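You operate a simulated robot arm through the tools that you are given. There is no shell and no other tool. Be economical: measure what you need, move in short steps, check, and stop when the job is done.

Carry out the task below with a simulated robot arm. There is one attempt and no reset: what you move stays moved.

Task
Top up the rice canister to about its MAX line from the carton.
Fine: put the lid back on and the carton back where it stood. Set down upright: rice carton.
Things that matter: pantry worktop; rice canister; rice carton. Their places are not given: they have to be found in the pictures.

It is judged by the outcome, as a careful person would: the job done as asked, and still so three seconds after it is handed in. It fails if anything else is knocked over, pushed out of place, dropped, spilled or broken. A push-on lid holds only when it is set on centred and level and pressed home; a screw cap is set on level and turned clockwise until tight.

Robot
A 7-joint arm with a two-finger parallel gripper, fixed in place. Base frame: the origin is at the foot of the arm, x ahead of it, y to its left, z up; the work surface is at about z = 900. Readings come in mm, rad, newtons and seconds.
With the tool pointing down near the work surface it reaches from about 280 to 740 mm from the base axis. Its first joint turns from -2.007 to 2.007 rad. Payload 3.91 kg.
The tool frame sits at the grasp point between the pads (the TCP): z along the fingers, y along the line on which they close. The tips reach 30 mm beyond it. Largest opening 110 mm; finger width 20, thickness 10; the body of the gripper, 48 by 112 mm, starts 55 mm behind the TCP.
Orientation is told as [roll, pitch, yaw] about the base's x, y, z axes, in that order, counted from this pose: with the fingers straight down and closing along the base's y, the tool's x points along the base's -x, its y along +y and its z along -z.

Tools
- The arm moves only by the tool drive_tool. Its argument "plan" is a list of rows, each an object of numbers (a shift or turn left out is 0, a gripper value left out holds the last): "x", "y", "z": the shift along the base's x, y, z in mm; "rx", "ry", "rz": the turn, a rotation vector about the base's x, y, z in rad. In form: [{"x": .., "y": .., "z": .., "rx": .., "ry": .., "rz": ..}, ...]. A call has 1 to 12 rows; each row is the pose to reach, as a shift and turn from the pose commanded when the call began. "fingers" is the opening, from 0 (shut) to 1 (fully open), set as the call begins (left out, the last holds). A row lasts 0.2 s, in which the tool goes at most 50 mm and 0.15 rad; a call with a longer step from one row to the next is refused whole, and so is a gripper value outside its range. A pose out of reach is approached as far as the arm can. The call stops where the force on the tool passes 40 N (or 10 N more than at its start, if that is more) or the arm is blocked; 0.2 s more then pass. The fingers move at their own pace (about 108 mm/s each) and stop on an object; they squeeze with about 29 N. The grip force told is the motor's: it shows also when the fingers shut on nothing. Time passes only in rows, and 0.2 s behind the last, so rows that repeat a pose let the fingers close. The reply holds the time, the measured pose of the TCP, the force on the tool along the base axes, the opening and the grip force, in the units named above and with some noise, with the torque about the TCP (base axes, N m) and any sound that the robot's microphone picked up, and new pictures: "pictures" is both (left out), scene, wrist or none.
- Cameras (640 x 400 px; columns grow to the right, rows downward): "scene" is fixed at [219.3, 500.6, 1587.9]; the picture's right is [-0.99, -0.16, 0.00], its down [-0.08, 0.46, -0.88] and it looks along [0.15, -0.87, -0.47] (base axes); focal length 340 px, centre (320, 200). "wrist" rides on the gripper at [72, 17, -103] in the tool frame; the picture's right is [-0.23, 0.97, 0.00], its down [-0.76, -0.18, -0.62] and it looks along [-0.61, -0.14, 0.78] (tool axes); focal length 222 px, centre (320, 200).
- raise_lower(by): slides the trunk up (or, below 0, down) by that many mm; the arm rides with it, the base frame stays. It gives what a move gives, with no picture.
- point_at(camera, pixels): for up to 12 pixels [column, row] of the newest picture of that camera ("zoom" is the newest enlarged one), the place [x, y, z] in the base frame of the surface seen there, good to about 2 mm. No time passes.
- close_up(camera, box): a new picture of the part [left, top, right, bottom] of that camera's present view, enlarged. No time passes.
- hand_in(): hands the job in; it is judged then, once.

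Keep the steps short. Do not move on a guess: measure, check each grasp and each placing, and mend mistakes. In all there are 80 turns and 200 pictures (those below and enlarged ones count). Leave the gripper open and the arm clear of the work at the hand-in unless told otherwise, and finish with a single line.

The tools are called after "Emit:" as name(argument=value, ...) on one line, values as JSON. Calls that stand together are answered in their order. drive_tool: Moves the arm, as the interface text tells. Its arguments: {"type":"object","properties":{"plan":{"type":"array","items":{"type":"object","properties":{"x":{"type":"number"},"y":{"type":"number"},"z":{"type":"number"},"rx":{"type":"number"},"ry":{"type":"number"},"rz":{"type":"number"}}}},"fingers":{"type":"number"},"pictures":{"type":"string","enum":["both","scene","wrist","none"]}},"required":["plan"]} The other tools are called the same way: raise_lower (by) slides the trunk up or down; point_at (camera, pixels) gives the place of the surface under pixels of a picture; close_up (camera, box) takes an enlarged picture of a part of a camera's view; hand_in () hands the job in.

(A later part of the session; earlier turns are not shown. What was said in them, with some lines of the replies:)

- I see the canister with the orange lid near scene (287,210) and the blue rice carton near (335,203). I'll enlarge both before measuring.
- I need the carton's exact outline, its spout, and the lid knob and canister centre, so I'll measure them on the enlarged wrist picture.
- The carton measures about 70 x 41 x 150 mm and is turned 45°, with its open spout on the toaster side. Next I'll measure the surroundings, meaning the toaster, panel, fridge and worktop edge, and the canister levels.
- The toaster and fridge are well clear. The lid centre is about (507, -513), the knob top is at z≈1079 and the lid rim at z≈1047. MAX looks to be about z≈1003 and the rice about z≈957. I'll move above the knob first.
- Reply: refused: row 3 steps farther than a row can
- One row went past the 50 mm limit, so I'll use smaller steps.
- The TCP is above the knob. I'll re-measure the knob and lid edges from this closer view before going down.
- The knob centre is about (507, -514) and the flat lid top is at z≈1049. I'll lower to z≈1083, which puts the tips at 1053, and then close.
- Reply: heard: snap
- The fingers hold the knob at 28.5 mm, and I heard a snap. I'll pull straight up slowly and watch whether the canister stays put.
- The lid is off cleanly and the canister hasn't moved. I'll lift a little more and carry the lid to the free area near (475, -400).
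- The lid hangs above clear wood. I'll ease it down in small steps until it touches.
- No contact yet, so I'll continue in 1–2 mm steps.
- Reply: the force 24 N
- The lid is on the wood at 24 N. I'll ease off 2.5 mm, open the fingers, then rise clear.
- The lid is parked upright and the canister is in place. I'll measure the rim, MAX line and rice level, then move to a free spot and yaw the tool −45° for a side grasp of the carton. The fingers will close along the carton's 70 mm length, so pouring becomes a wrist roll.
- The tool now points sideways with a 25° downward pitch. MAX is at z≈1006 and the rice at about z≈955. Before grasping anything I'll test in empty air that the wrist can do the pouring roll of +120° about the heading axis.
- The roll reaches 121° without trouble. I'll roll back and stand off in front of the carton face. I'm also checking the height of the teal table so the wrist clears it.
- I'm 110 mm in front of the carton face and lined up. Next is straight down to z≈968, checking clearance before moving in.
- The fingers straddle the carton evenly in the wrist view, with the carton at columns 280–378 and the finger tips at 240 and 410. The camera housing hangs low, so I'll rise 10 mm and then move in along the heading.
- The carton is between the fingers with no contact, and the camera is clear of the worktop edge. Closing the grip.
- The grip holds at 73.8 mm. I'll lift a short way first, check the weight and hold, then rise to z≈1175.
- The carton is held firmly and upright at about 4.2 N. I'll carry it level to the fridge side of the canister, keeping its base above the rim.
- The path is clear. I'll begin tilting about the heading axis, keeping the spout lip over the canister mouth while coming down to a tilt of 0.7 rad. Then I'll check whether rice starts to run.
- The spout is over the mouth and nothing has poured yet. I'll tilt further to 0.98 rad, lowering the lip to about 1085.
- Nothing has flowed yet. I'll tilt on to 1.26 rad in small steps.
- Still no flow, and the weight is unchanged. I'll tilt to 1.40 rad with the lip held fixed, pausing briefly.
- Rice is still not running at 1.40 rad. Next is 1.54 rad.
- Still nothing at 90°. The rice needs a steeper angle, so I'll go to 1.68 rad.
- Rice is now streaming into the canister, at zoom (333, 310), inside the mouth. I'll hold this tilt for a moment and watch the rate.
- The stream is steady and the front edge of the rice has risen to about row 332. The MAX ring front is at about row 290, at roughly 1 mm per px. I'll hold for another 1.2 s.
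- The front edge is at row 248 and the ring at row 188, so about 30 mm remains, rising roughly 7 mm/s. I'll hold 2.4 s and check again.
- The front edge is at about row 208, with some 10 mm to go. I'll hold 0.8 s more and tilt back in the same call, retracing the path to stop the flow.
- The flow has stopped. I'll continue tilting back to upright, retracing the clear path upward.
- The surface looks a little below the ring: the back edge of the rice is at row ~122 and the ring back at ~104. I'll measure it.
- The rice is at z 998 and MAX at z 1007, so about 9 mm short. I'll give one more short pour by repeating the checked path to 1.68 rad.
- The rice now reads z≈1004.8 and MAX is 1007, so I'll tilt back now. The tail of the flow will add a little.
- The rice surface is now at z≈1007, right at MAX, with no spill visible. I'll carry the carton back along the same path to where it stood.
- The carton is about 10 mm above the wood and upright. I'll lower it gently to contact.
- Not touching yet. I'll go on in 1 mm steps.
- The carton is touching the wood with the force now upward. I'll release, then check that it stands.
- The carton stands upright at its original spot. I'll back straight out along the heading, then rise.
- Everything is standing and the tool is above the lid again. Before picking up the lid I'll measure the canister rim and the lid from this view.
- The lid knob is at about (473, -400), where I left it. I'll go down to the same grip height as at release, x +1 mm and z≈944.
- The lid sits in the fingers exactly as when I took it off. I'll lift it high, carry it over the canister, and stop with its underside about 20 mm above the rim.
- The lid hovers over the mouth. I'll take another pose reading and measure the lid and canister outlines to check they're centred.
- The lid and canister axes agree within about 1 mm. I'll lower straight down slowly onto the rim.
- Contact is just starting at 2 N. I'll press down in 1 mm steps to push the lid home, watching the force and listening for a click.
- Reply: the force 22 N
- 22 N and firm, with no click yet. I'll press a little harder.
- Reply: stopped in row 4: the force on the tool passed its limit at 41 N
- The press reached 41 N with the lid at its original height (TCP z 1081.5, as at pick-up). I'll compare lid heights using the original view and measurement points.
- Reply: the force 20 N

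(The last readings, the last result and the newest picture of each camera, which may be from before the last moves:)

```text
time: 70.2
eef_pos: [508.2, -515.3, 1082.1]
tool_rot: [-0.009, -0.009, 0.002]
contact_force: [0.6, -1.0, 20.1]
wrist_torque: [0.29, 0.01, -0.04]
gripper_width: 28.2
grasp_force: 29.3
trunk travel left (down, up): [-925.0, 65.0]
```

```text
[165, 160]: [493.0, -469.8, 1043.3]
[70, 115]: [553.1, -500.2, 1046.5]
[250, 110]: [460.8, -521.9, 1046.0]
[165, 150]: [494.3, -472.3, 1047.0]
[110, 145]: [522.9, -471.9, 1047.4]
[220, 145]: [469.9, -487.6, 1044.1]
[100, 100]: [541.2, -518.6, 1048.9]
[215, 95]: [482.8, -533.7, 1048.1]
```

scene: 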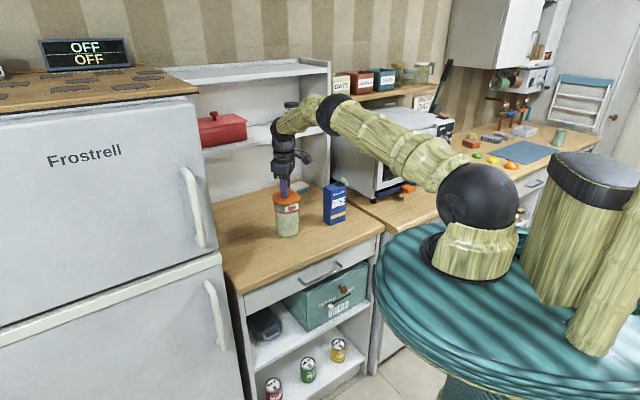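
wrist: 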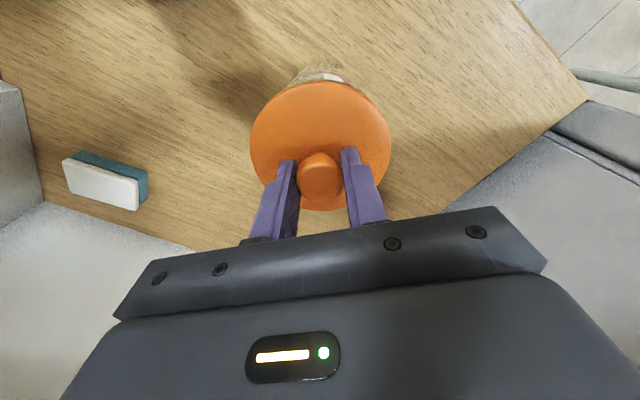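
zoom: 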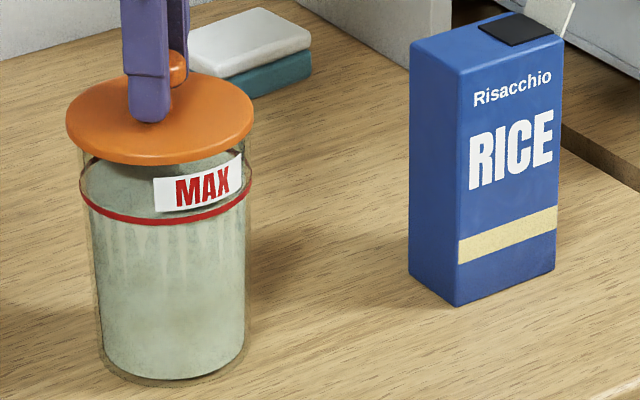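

Heights match the original within 1 mm, but I heard no click and the tool tipped slightly (0.009 rad). I'll relax the force, release, and look at how the lid sits.

Emit:
drive_tool(plan=[{"z": 1.5, "rx": 0.009, "ry": 0.009}, {"z": 1.5, "rx": 0.009, "ry": 0.009}], pictures="none")

Emit:
drive_tool(plan=[{}, {}], fingers=0.6, pictures="none")

Emit:
drive_tool(plan=[{"z": 30}, {"z": 66}, {"z": 66}])

Emit:
close_up(camera="scene", box=[265, 180, 355, 240])

Emit:
point_at(camera="wrist", pixels=[[316, 134], [300, 138], [332, 138], [316, 124], [316, 153], [267, 120], [367, 115], [317, 70], [317, 169], [305, 110], [330, 160], [290, 140]])

```text
time: 70.8
eef_pos: [507.9, -516.7, 1082.0]
tool_rot: [0.002, 0.003, 0.002]
contact_force: [2.6, -2.9, 17.8]
wrist_torque: [-0.29, -0.74, -0.06]
gripper_width: 28.2
grasp_force: 28.8
trunk travel left (down, up): [-925.0, 65.0]
```

```text
time: 71.4
eef_pos: [508.6, -517.7, 1079.3]
tool_rot: [0.005, 0.004, 0.001]
contact_force: [-0.3, 0.1, -0.3]
wrist_torque: [0.01, 0.01, 0.0]
gripper_width: 66.0
grasp_force: 0.0
trunk travel left (down, up): [-925.0, 65.0]
heard: snap
```

```text
time: 72.2
eef_pos: [509.1, -514.1, 1144.0]
tool_rot: [0.004, 0.005, 0.001]
contact_force: [-0.4, -0.8, 0.8]
wrist_torque: [0.0, 0.01, 0.03]
gripper_width: 65.9
grasp_force: 0.0
trunk travel left (down, up): [-925.0, 65.0]
```

scene: 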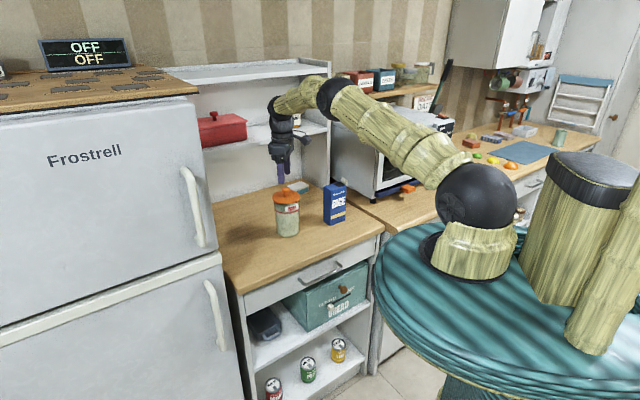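
wrist: 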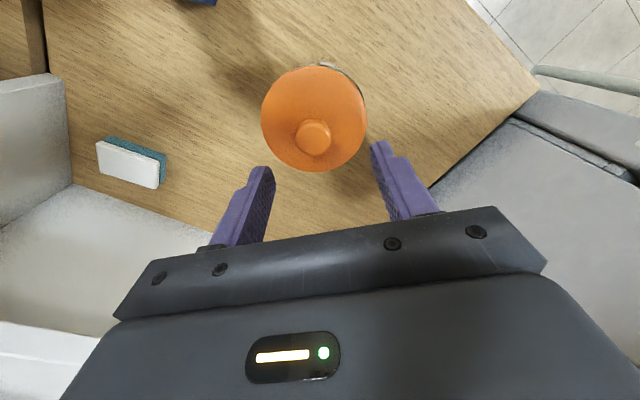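

```text
6.67 times, centred on (310, 210) of scene
```

zoom: 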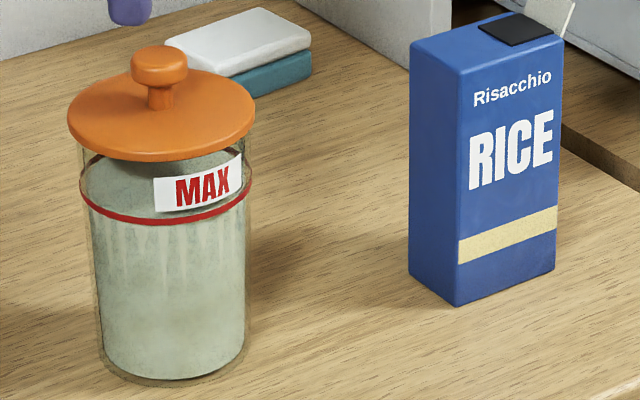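

```text
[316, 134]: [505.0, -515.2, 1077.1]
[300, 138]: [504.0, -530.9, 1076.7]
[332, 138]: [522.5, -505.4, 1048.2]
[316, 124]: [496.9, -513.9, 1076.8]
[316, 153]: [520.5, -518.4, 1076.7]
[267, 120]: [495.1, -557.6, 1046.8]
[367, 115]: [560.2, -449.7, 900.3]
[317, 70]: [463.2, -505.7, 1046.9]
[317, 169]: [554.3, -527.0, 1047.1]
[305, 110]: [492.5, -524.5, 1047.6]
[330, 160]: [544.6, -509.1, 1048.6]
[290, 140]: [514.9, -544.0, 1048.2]
```

I heard a snap on release, and the lid seems 2–3 zoom px higher or further back than at the start. I need to know whether it's seated or has popped up, so I'll look closely.

Emit:
close_up(camera="scene", box=[268, 182, 308, 216])

Emit:
point_at(camera="zoom", pixels=[[270, 200], [70, 130], [450, 130], [150, 170], [400, 170], [270, 180], [150, 60], [400, 60], [275, 35], [270, 265]])

Emit:
close_up(camera="wrist", box=[240, 50, 400, 180])

Emit:
point_at(camera="zoom", pixels=[[292, 355], [290, 290], [250, 355], [335, 355], [292, 320], [292, 400], [90, 290], [500, 290], [300, 72], [290, 470], [360, 60], [370, 75]])

```text
11.76 times, centred on (288, 199) of scene
```

zoom: 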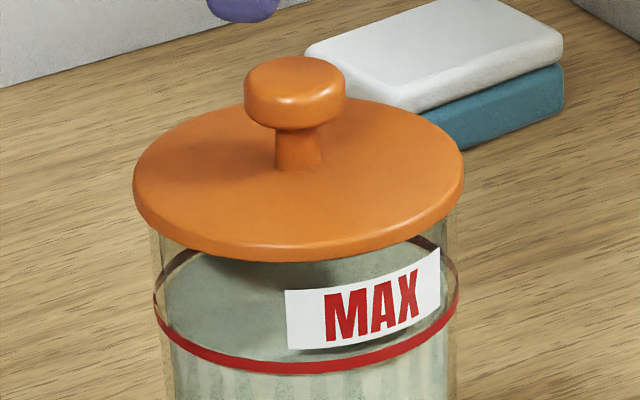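

```text
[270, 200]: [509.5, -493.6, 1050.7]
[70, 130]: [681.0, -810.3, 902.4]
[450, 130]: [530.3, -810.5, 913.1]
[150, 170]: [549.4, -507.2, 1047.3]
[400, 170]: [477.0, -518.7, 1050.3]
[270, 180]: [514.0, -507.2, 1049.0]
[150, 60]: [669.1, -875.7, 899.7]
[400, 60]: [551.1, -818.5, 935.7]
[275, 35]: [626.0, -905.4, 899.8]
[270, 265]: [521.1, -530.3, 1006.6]
```

```text
3.08 times, centred on (320, 115) of wrist
```

zoom: 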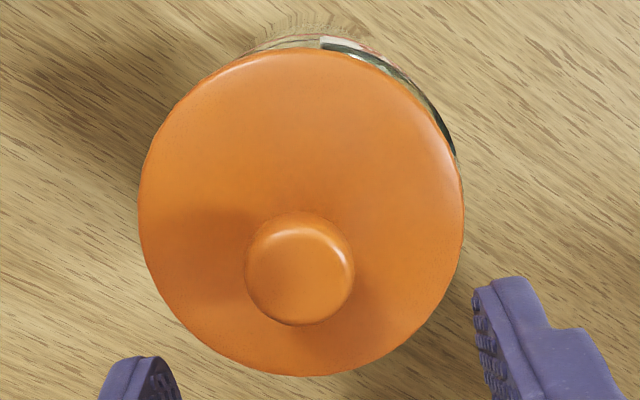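

```text
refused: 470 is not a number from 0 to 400
```

The canister rim shows on the right side of the wrist zoom near (440, 130), so the lid has shifted a few mm off centre toward −y. It needs re-seating, so I'll measure the lid and knob centres.

Emit:
point_at(camera="zoom", pixels=[[142, 205], [459, 215], [300, 52], [300, 372], [300, 240], [300, 318], [251, 270], [350, 270], [300, 275], [200, 330], [400, 330], [210, 85]])

Emit:
point_at(camera="scene", pixels=[[287, 237], [277, 233], [297, 233], [274, 218], [299, 218], [287, 230]])

```text
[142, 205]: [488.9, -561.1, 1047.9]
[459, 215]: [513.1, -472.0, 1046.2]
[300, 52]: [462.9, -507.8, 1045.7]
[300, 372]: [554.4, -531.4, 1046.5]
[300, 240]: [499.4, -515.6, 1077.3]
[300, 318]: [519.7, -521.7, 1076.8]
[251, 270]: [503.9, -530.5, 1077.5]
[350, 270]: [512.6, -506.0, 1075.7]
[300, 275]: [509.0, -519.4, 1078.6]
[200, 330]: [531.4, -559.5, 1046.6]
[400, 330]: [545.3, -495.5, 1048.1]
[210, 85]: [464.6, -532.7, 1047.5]
```

```text
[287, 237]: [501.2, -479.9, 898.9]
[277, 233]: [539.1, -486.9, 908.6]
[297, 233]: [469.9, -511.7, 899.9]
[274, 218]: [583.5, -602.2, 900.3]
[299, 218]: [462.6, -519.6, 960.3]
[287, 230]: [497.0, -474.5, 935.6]
```

The lid centre is now about (508.7, -518.5) and the canister axis about (506.7, -513.7). It got dragged because I released while still loaded. I'll re-grip it centred on the knob at (509, -518.5), with the small tilt removed.

Emit:
drive_tool(plan=[{"x": 0.5, "y": -3.5, "z": -20, "rx": -0.004, "ry": -0.005}, {"x": 0.5, "y": -3.5, "z": -45, "rx": -0.004, "ry": -0.005}, {"x": 0.5, "y": -3.5, "z": -61, "rx": -0.004, "ry": -0.005}, {"x": 0.5, "y": -3.5, "z": -61, "rx": -0.004, "ry": -0.005}], pictures="none")

Emit:
drive_tool(plan=[{}], pictures="wrist")

```text
time: 73.2
eef_pos: [510.2, -520.2, 1084.7]
tool_rot: [-0.001, -0.002, 0.003]
contact_force: [0.8, 0.9, -1.4]
wrist_torque: [-0.01, 0.02, -0.01]
gripper_width: 66.2
grasp_force: 0.0
trunk travel left (down, up): [-925.0, 65.0]
```

```text
time: 73.6
eef_pos: [509.5, -519.9, 1083.8]
tool_rot: [0.0, -0.002, 0.001]
contact_force: [-0.5, 0.2, 0.7]
wrist_torque: [0.0, 0.03, 0.0]
gripper_width: 66.0
grasp_force: 0.1
trunk travel left (down, up): [-925.0, 65.0]
```

wrist: 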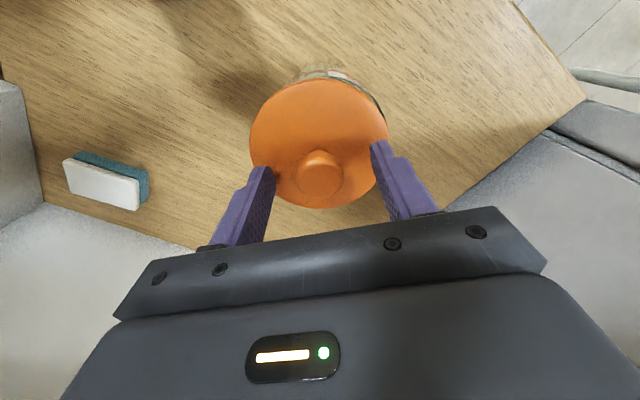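

The knob sits centred between the open fingers at column 320. Closing and listening.

Emit:
drive_tool(plan=[{}, {}, {}], fingers=0, pictures="none")

Emit:
drive_tool(plan=[{"z": 4}, {"z": 10}, {"z": 10}], pictures="wrist")

Emit:
close_up(camera="scene", box=[265, 180, 355, 240])

```text
time: 74.4
eef_pos: [510.3, -519.3, 1084.7]
tool_rot: [-0.001, -0.001, 0.001]
contact_force: [-0.2, 0.4, 0.6]
wrist_torque: [0.02, -0.01, 0.02]
gripper_width: 28.4
grasp_force: 29.4
trunk travel left (down, up): [-925.0, 65.0]
heard: snap
```

```text
time: 75.2
eef_pos: [510.0, -519.5, 1095.1]
tool_rot: [0.001, 0.0, 0.002]
contact_force: [1.0, 0.1, 0.2]
wrist_torque: [0.0, -0.03, 0.0]
gripper_width: 28.4
grasp_force: 29.3
trunk travel left (down, up): [-925.0, 65.0]
```

wrist: 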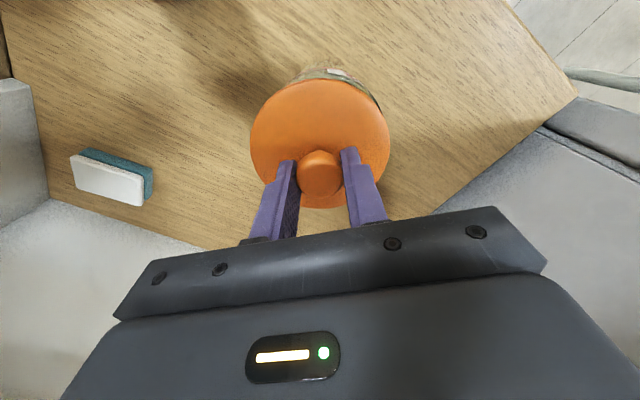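

```text
6.67 times, centred on (310, 210) of scene
```

zoom: 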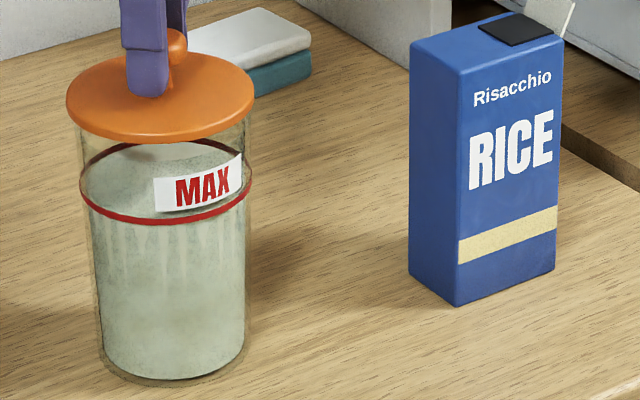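

A snap came at this grip too, as at the first one, so the snap marks the lid latching and unlatching. I want it centred, so I'll shift by (-2.5, +5.5) while raised and verify from the wrist view.

Emit:
drive_tool(plan=[{"x": -1.2, "y": 2.7, "z": 3}, {"x": -2.5, "y": 5.5, "z": 4}, {"x": -2.5, "y": 5.5, "z": 4}], pictures="wrist")

Emit:
drive_tool(plan=[{}], pictures="none")

Emit:
close_up(camera="wrist", box=[240, 50, 400, 180])

Emit:
close_up(camera="scene", box=[265, 180, 355, 240])

```text
time: 76.0
eef_pos: [507.6, -514.3, 1098.7]
tool_rot: [0.001, -0.002, 0.002]
contact_force: [0.5, 0.5, -0.5]
wrist_torque: [0.0, 0.0, 0.01]
gripper_width: 28.4
grasp_force: 29.3
trunk travel left (down, up): [-925.0, 65.0]
```

wrist: 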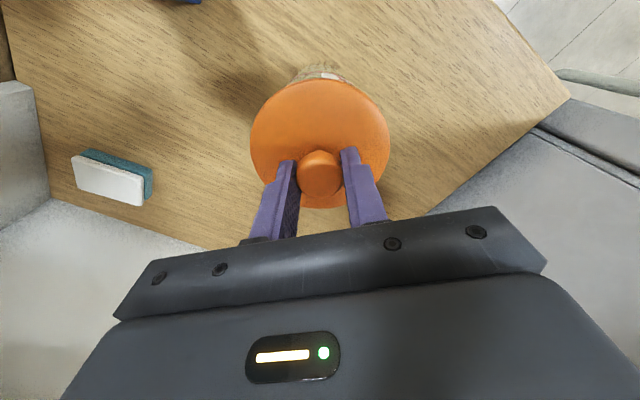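

```text
time: 76.4
eef_pos: [508.1, -513.8, 1098.6]
tool_rot: [-0.001, -0.001, 0.001]
contact_force: [-0.1, -0.7, -0.1]
wrist_torque: [-0.01, 0.01, 0.01]
gripper_width: 28.4
grasp_force: 29.2
trunk travel left (down, up): [-925.0, 65.0]
```

```text
3.08 times, centred on (320, 115) of wrist
```

zoom: 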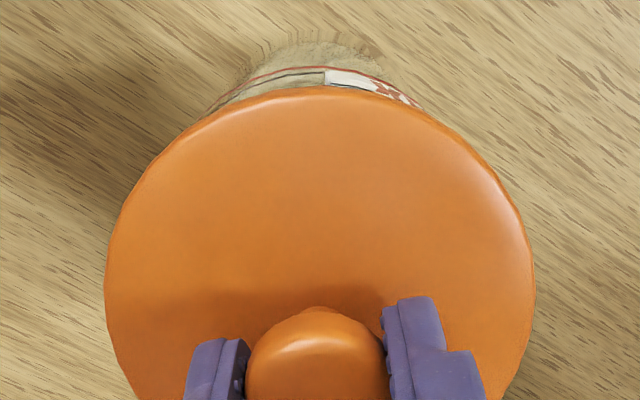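

```text
6.67 times, centred on (310, 210) of scene
```

zoom: 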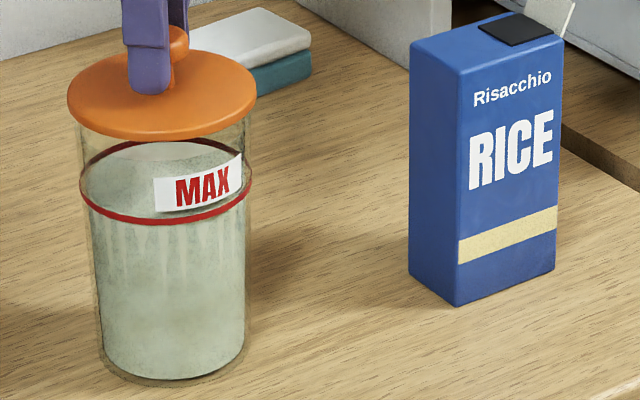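

The lid is now concentric in both views: the rim arcs are symmetric, and the scene lid spans 67–257 as at the start. I'll lower, press to about 35 N, then unload to zero within the same motion.

Emit:
drive_tool(plan=[{"z": -5}, {"z": -10}, {"z": -13}, {"z": -15}, {"z": -16.5}, {"z": -18}], pictures="none")

Emit:
drive_tool(plan=[{"z": -1}, {"z": -2}], pictures="none")

```text
time: 77.8
eef_pos: [508.0, -514.3, 1083.3]
tool_rot: [-0.004, -0.004, 0.001]
contact_force: [0.1, -1.3, 11.3]
wrist_torque: [0.18, 0.29, -0.02]
gripper_width: 28.5
grasp_force: 29.0
trunk travel left (down, up): [-925.0, 65.0]
```

```text
time: 78.4
eef_pos: [505.8, -514.5, 1083.4]
tool_rot: [-0.006, -0.009, 0.001]
contact_force: [4.8, -4.8, 27.8]
wrist_torque: [-0.05, 0.11, -0.05]
gripper_width: 28.5
grasp_force: 29.2
trunk travel left (down, up): [-925.0, 65.0]
```

At 28 N and level within 0.01 rad. One more mm of press, then I'll unload.

Emit:
drive_tool(plan=[{"z": -0.8}, {"z": -0.8}, {"z": 1}, {"z": 3}, {"z": 4.5}, {"z": 4.5}], pictures="none")

```text
time: 79.8
eef_pos: [505.2, -514.6, 1083.1]
tool_rot: [0.002, 0.002, 0.002]
contact_force: [3.1, 0.3, 10.1]
wrist_torque: [-0.02, -0.17, -0.03]
gripper_width: 28.4
grasp_force: 29.0
trunk travel left (down, up): [-925.0, 65.0]
```

Still 10 N down, with 3 N sideways. I'll ease up more until it's unloaded before opening.

Emit:
drive_tool(plan=[{"z": 0.7}, {"z": 1.2}, {"z": 1.2}], pictures="none")

Emit:
close_up(camera="scene", box=[265, 180, 355, 240])

Emit:
close_up(camera="wrist", box=[240, 50, 400, 180])

```text
time: 80.6
eef_pos: [505.7, -513.9, 1083.7]
tool_rot: [0.001, 0.0, 0.001]
contact_force: [-0.6, -0.1, -0.4]
wrist_torque: [0.05, 0.0, 0.02]
gripper_width: 28.2
grasp_force: 29.3
trunk travel left (down, up): [-925.0, 65.0]
```

```text
6.67 times, centred on (310, 210) of scene
```

zoom: 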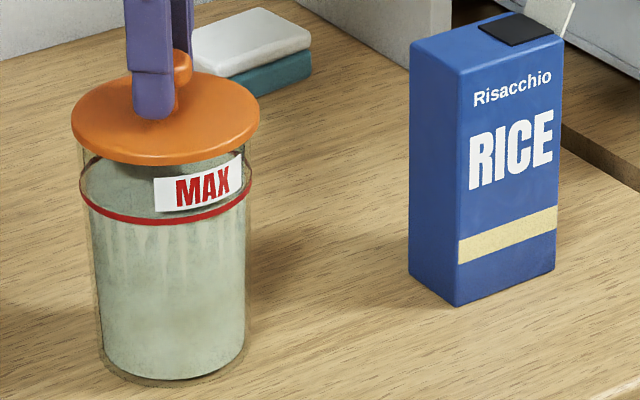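

```text
3.08 times, centred on (320, 115) of wrist
```

zoom: 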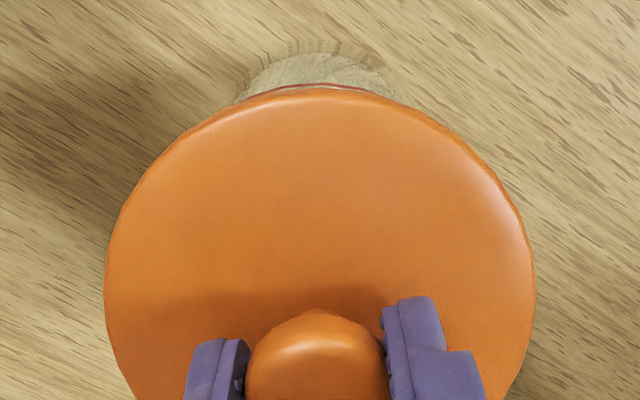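

Unloaded at 0 N, with the lid at its original height and within about 1 mm of centre (70–260 against 68–257). I'll open the fingers gently and listen.

Emit:
drive_tool(plan=[{}, {}, {}], fingers=0.6, pictures="none")

Emit:
drive_tool(plan=[{"z": 30}, {"z": 62}, {"z": 62}])

Emit:
close_up(camera="scene", box=[265, 180, 355, 240])

Emit:
close_up(camera="wrist", box=[240, 50, 400, 180])

```text
time: 81.4
eef_pos: [506.4, -514.0, 1084.3]
tool_rot: [0.001, -0.002, 0.001]
contact_force: [-0.1, 0.6, -0.5]
wrist_torque: [-0.02, 0.0, 0.01]
gripper_width: 66.0
grasp_force: 0.0
trunk travel left (down, up): [-925.0, 65.0]
heard: snap
```

```text
time: 82.2
eef_pos: [506.2, -515.0, 1146.7]
tool_rot: [0.001, 0.0, 0.002]
contact_force: [0.1, 0.9, 0.0]
wrist_torque: [0.02, 0.01, 0.02]
gripper_width: 65.8
grasp_force: 0.2
trunk travel left (down, up): [-925.0, 65.0]
```

scene: 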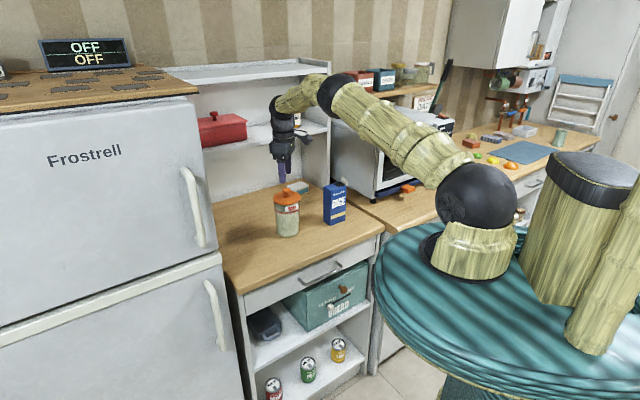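
wrist: 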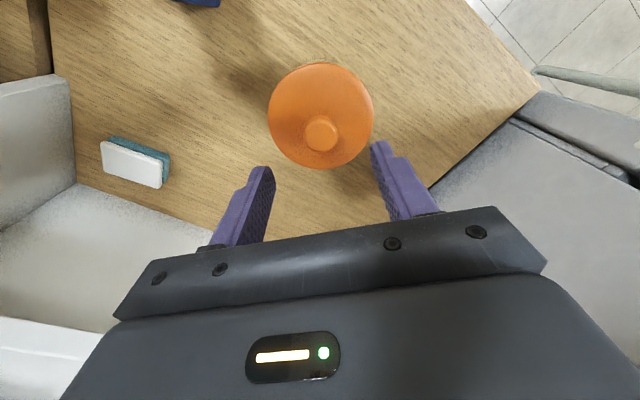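

```text
6.67 times, centred on (310, 210) of scene
```

zoom: 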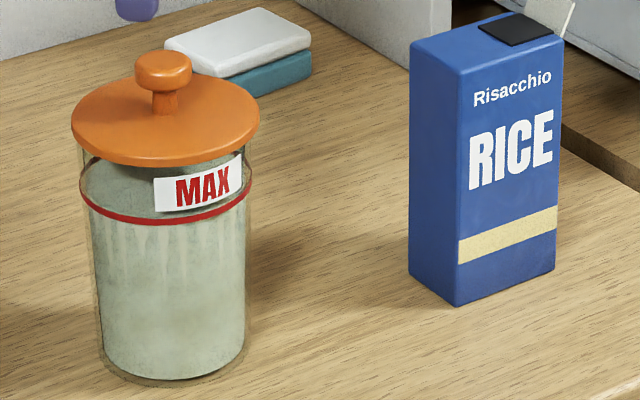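

```text
3.08 times, centred on (320, 115) of wrist
```

zoom: 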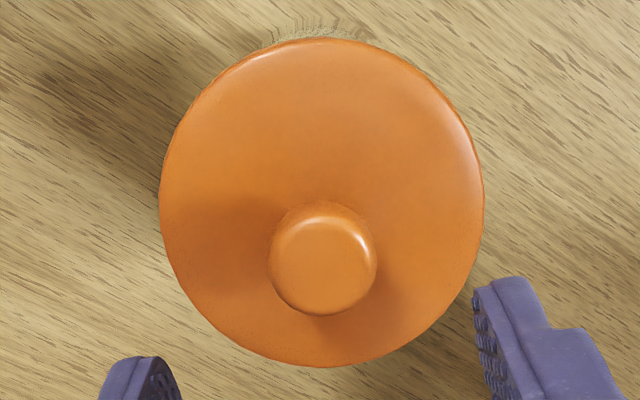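

The snaps toggle consistently: off at each grip on the canister, on at each release there, and none at the table. So the lid is latched, level, and within about 2 mm of centre. I'll move the arm clear with the gripper open and take a final look.

Emit:
drive_tool(plan=[{"z": 40}, {"x": -15, "y": 25, "z": 75}, {"x": -40, "y": 55, "z": 100}, {"x": -65, "y": 85, "z": 125}, {"x": -85, "y": 120, "z": 150}, {"x": -100, "y": 150, "z": 180}, {"x": -100, "y": 150, "z": 195}, {"x": -100, "y": 150, "z": 195}], fingers=1)

Emit:
close_up(camera="scene", box=[250, 165, 370, 250])

Emit:
close_up(camera="wrist", box=[100, 30, 340, 200])

Emit:
point_at(camera="zoom", pixels=[[116, 70], [230, 132], [217, 183], [112, 132], [398, 315], [350, 293], [462, 300], [412, 246], [400, 340]])

```text
time: 84.0
eef_pos: [405.6, -364.9, 1342.4]
tool_rot: [-0.002, -0.002, 0.002]
contact_force: [0.3, 0.4, 0.0]
wrist_torque: [0.03, 0.0, 0.02]
gripper_width: 110.1
grasp_force: 0.1
trunk travel left (down, up): [-925.0, 65.0]
```

scene: 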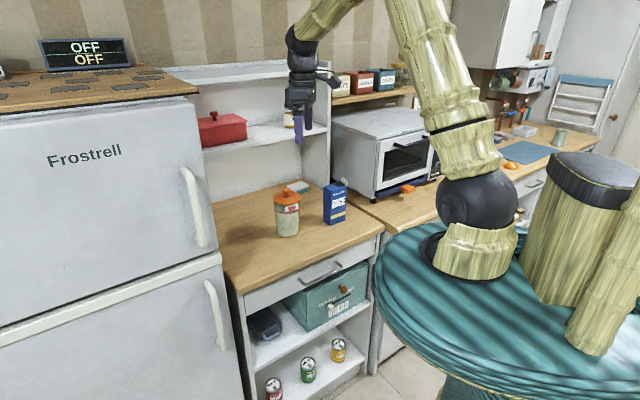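
wrist: 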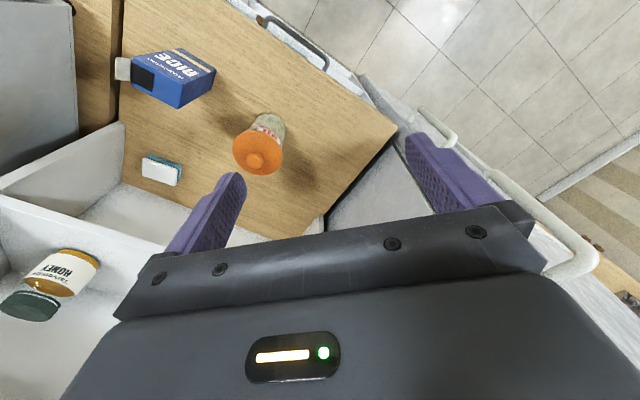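

```text
4.71 times, centred on (310, 208) of scene
```

zoom: 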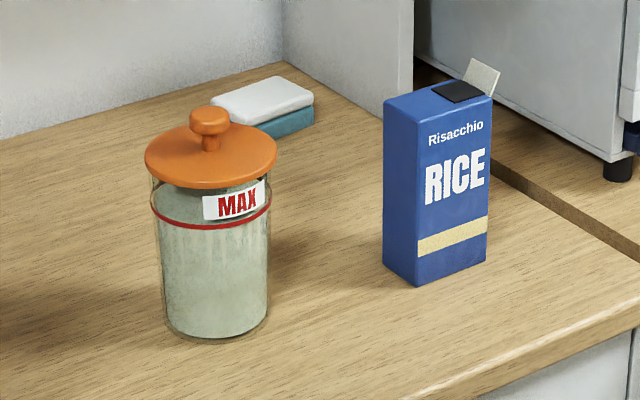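

```text
2.35 times, centred on (220, 115) of wrist
```

zoom: 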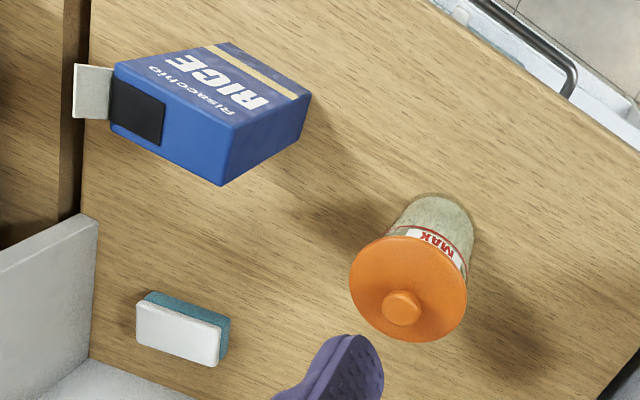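

```text
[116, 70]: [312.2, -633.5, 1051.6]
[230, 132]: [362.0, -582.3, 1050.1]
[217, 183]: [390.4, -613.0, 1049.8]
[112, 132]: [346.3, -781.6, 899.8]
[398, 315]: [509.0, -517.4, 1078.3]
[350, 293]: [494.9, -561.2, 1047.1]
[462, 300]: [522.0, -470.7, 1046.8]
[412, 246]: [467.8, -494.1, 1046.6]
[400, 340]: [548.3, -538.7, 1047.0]
```

The carton is back on its spot and upright. The canister is filled to MAX with the lid seated level, nothing is spilled, and the arm is clear with the gripper open. Handing in.

Emit:
hand_in()

```text
The job is handed in.
```

The rice canister is topped up to its MAX line, its lid is pressed back on about 2 mm off centre, and the carton stands upright where it was, with no spill visible.
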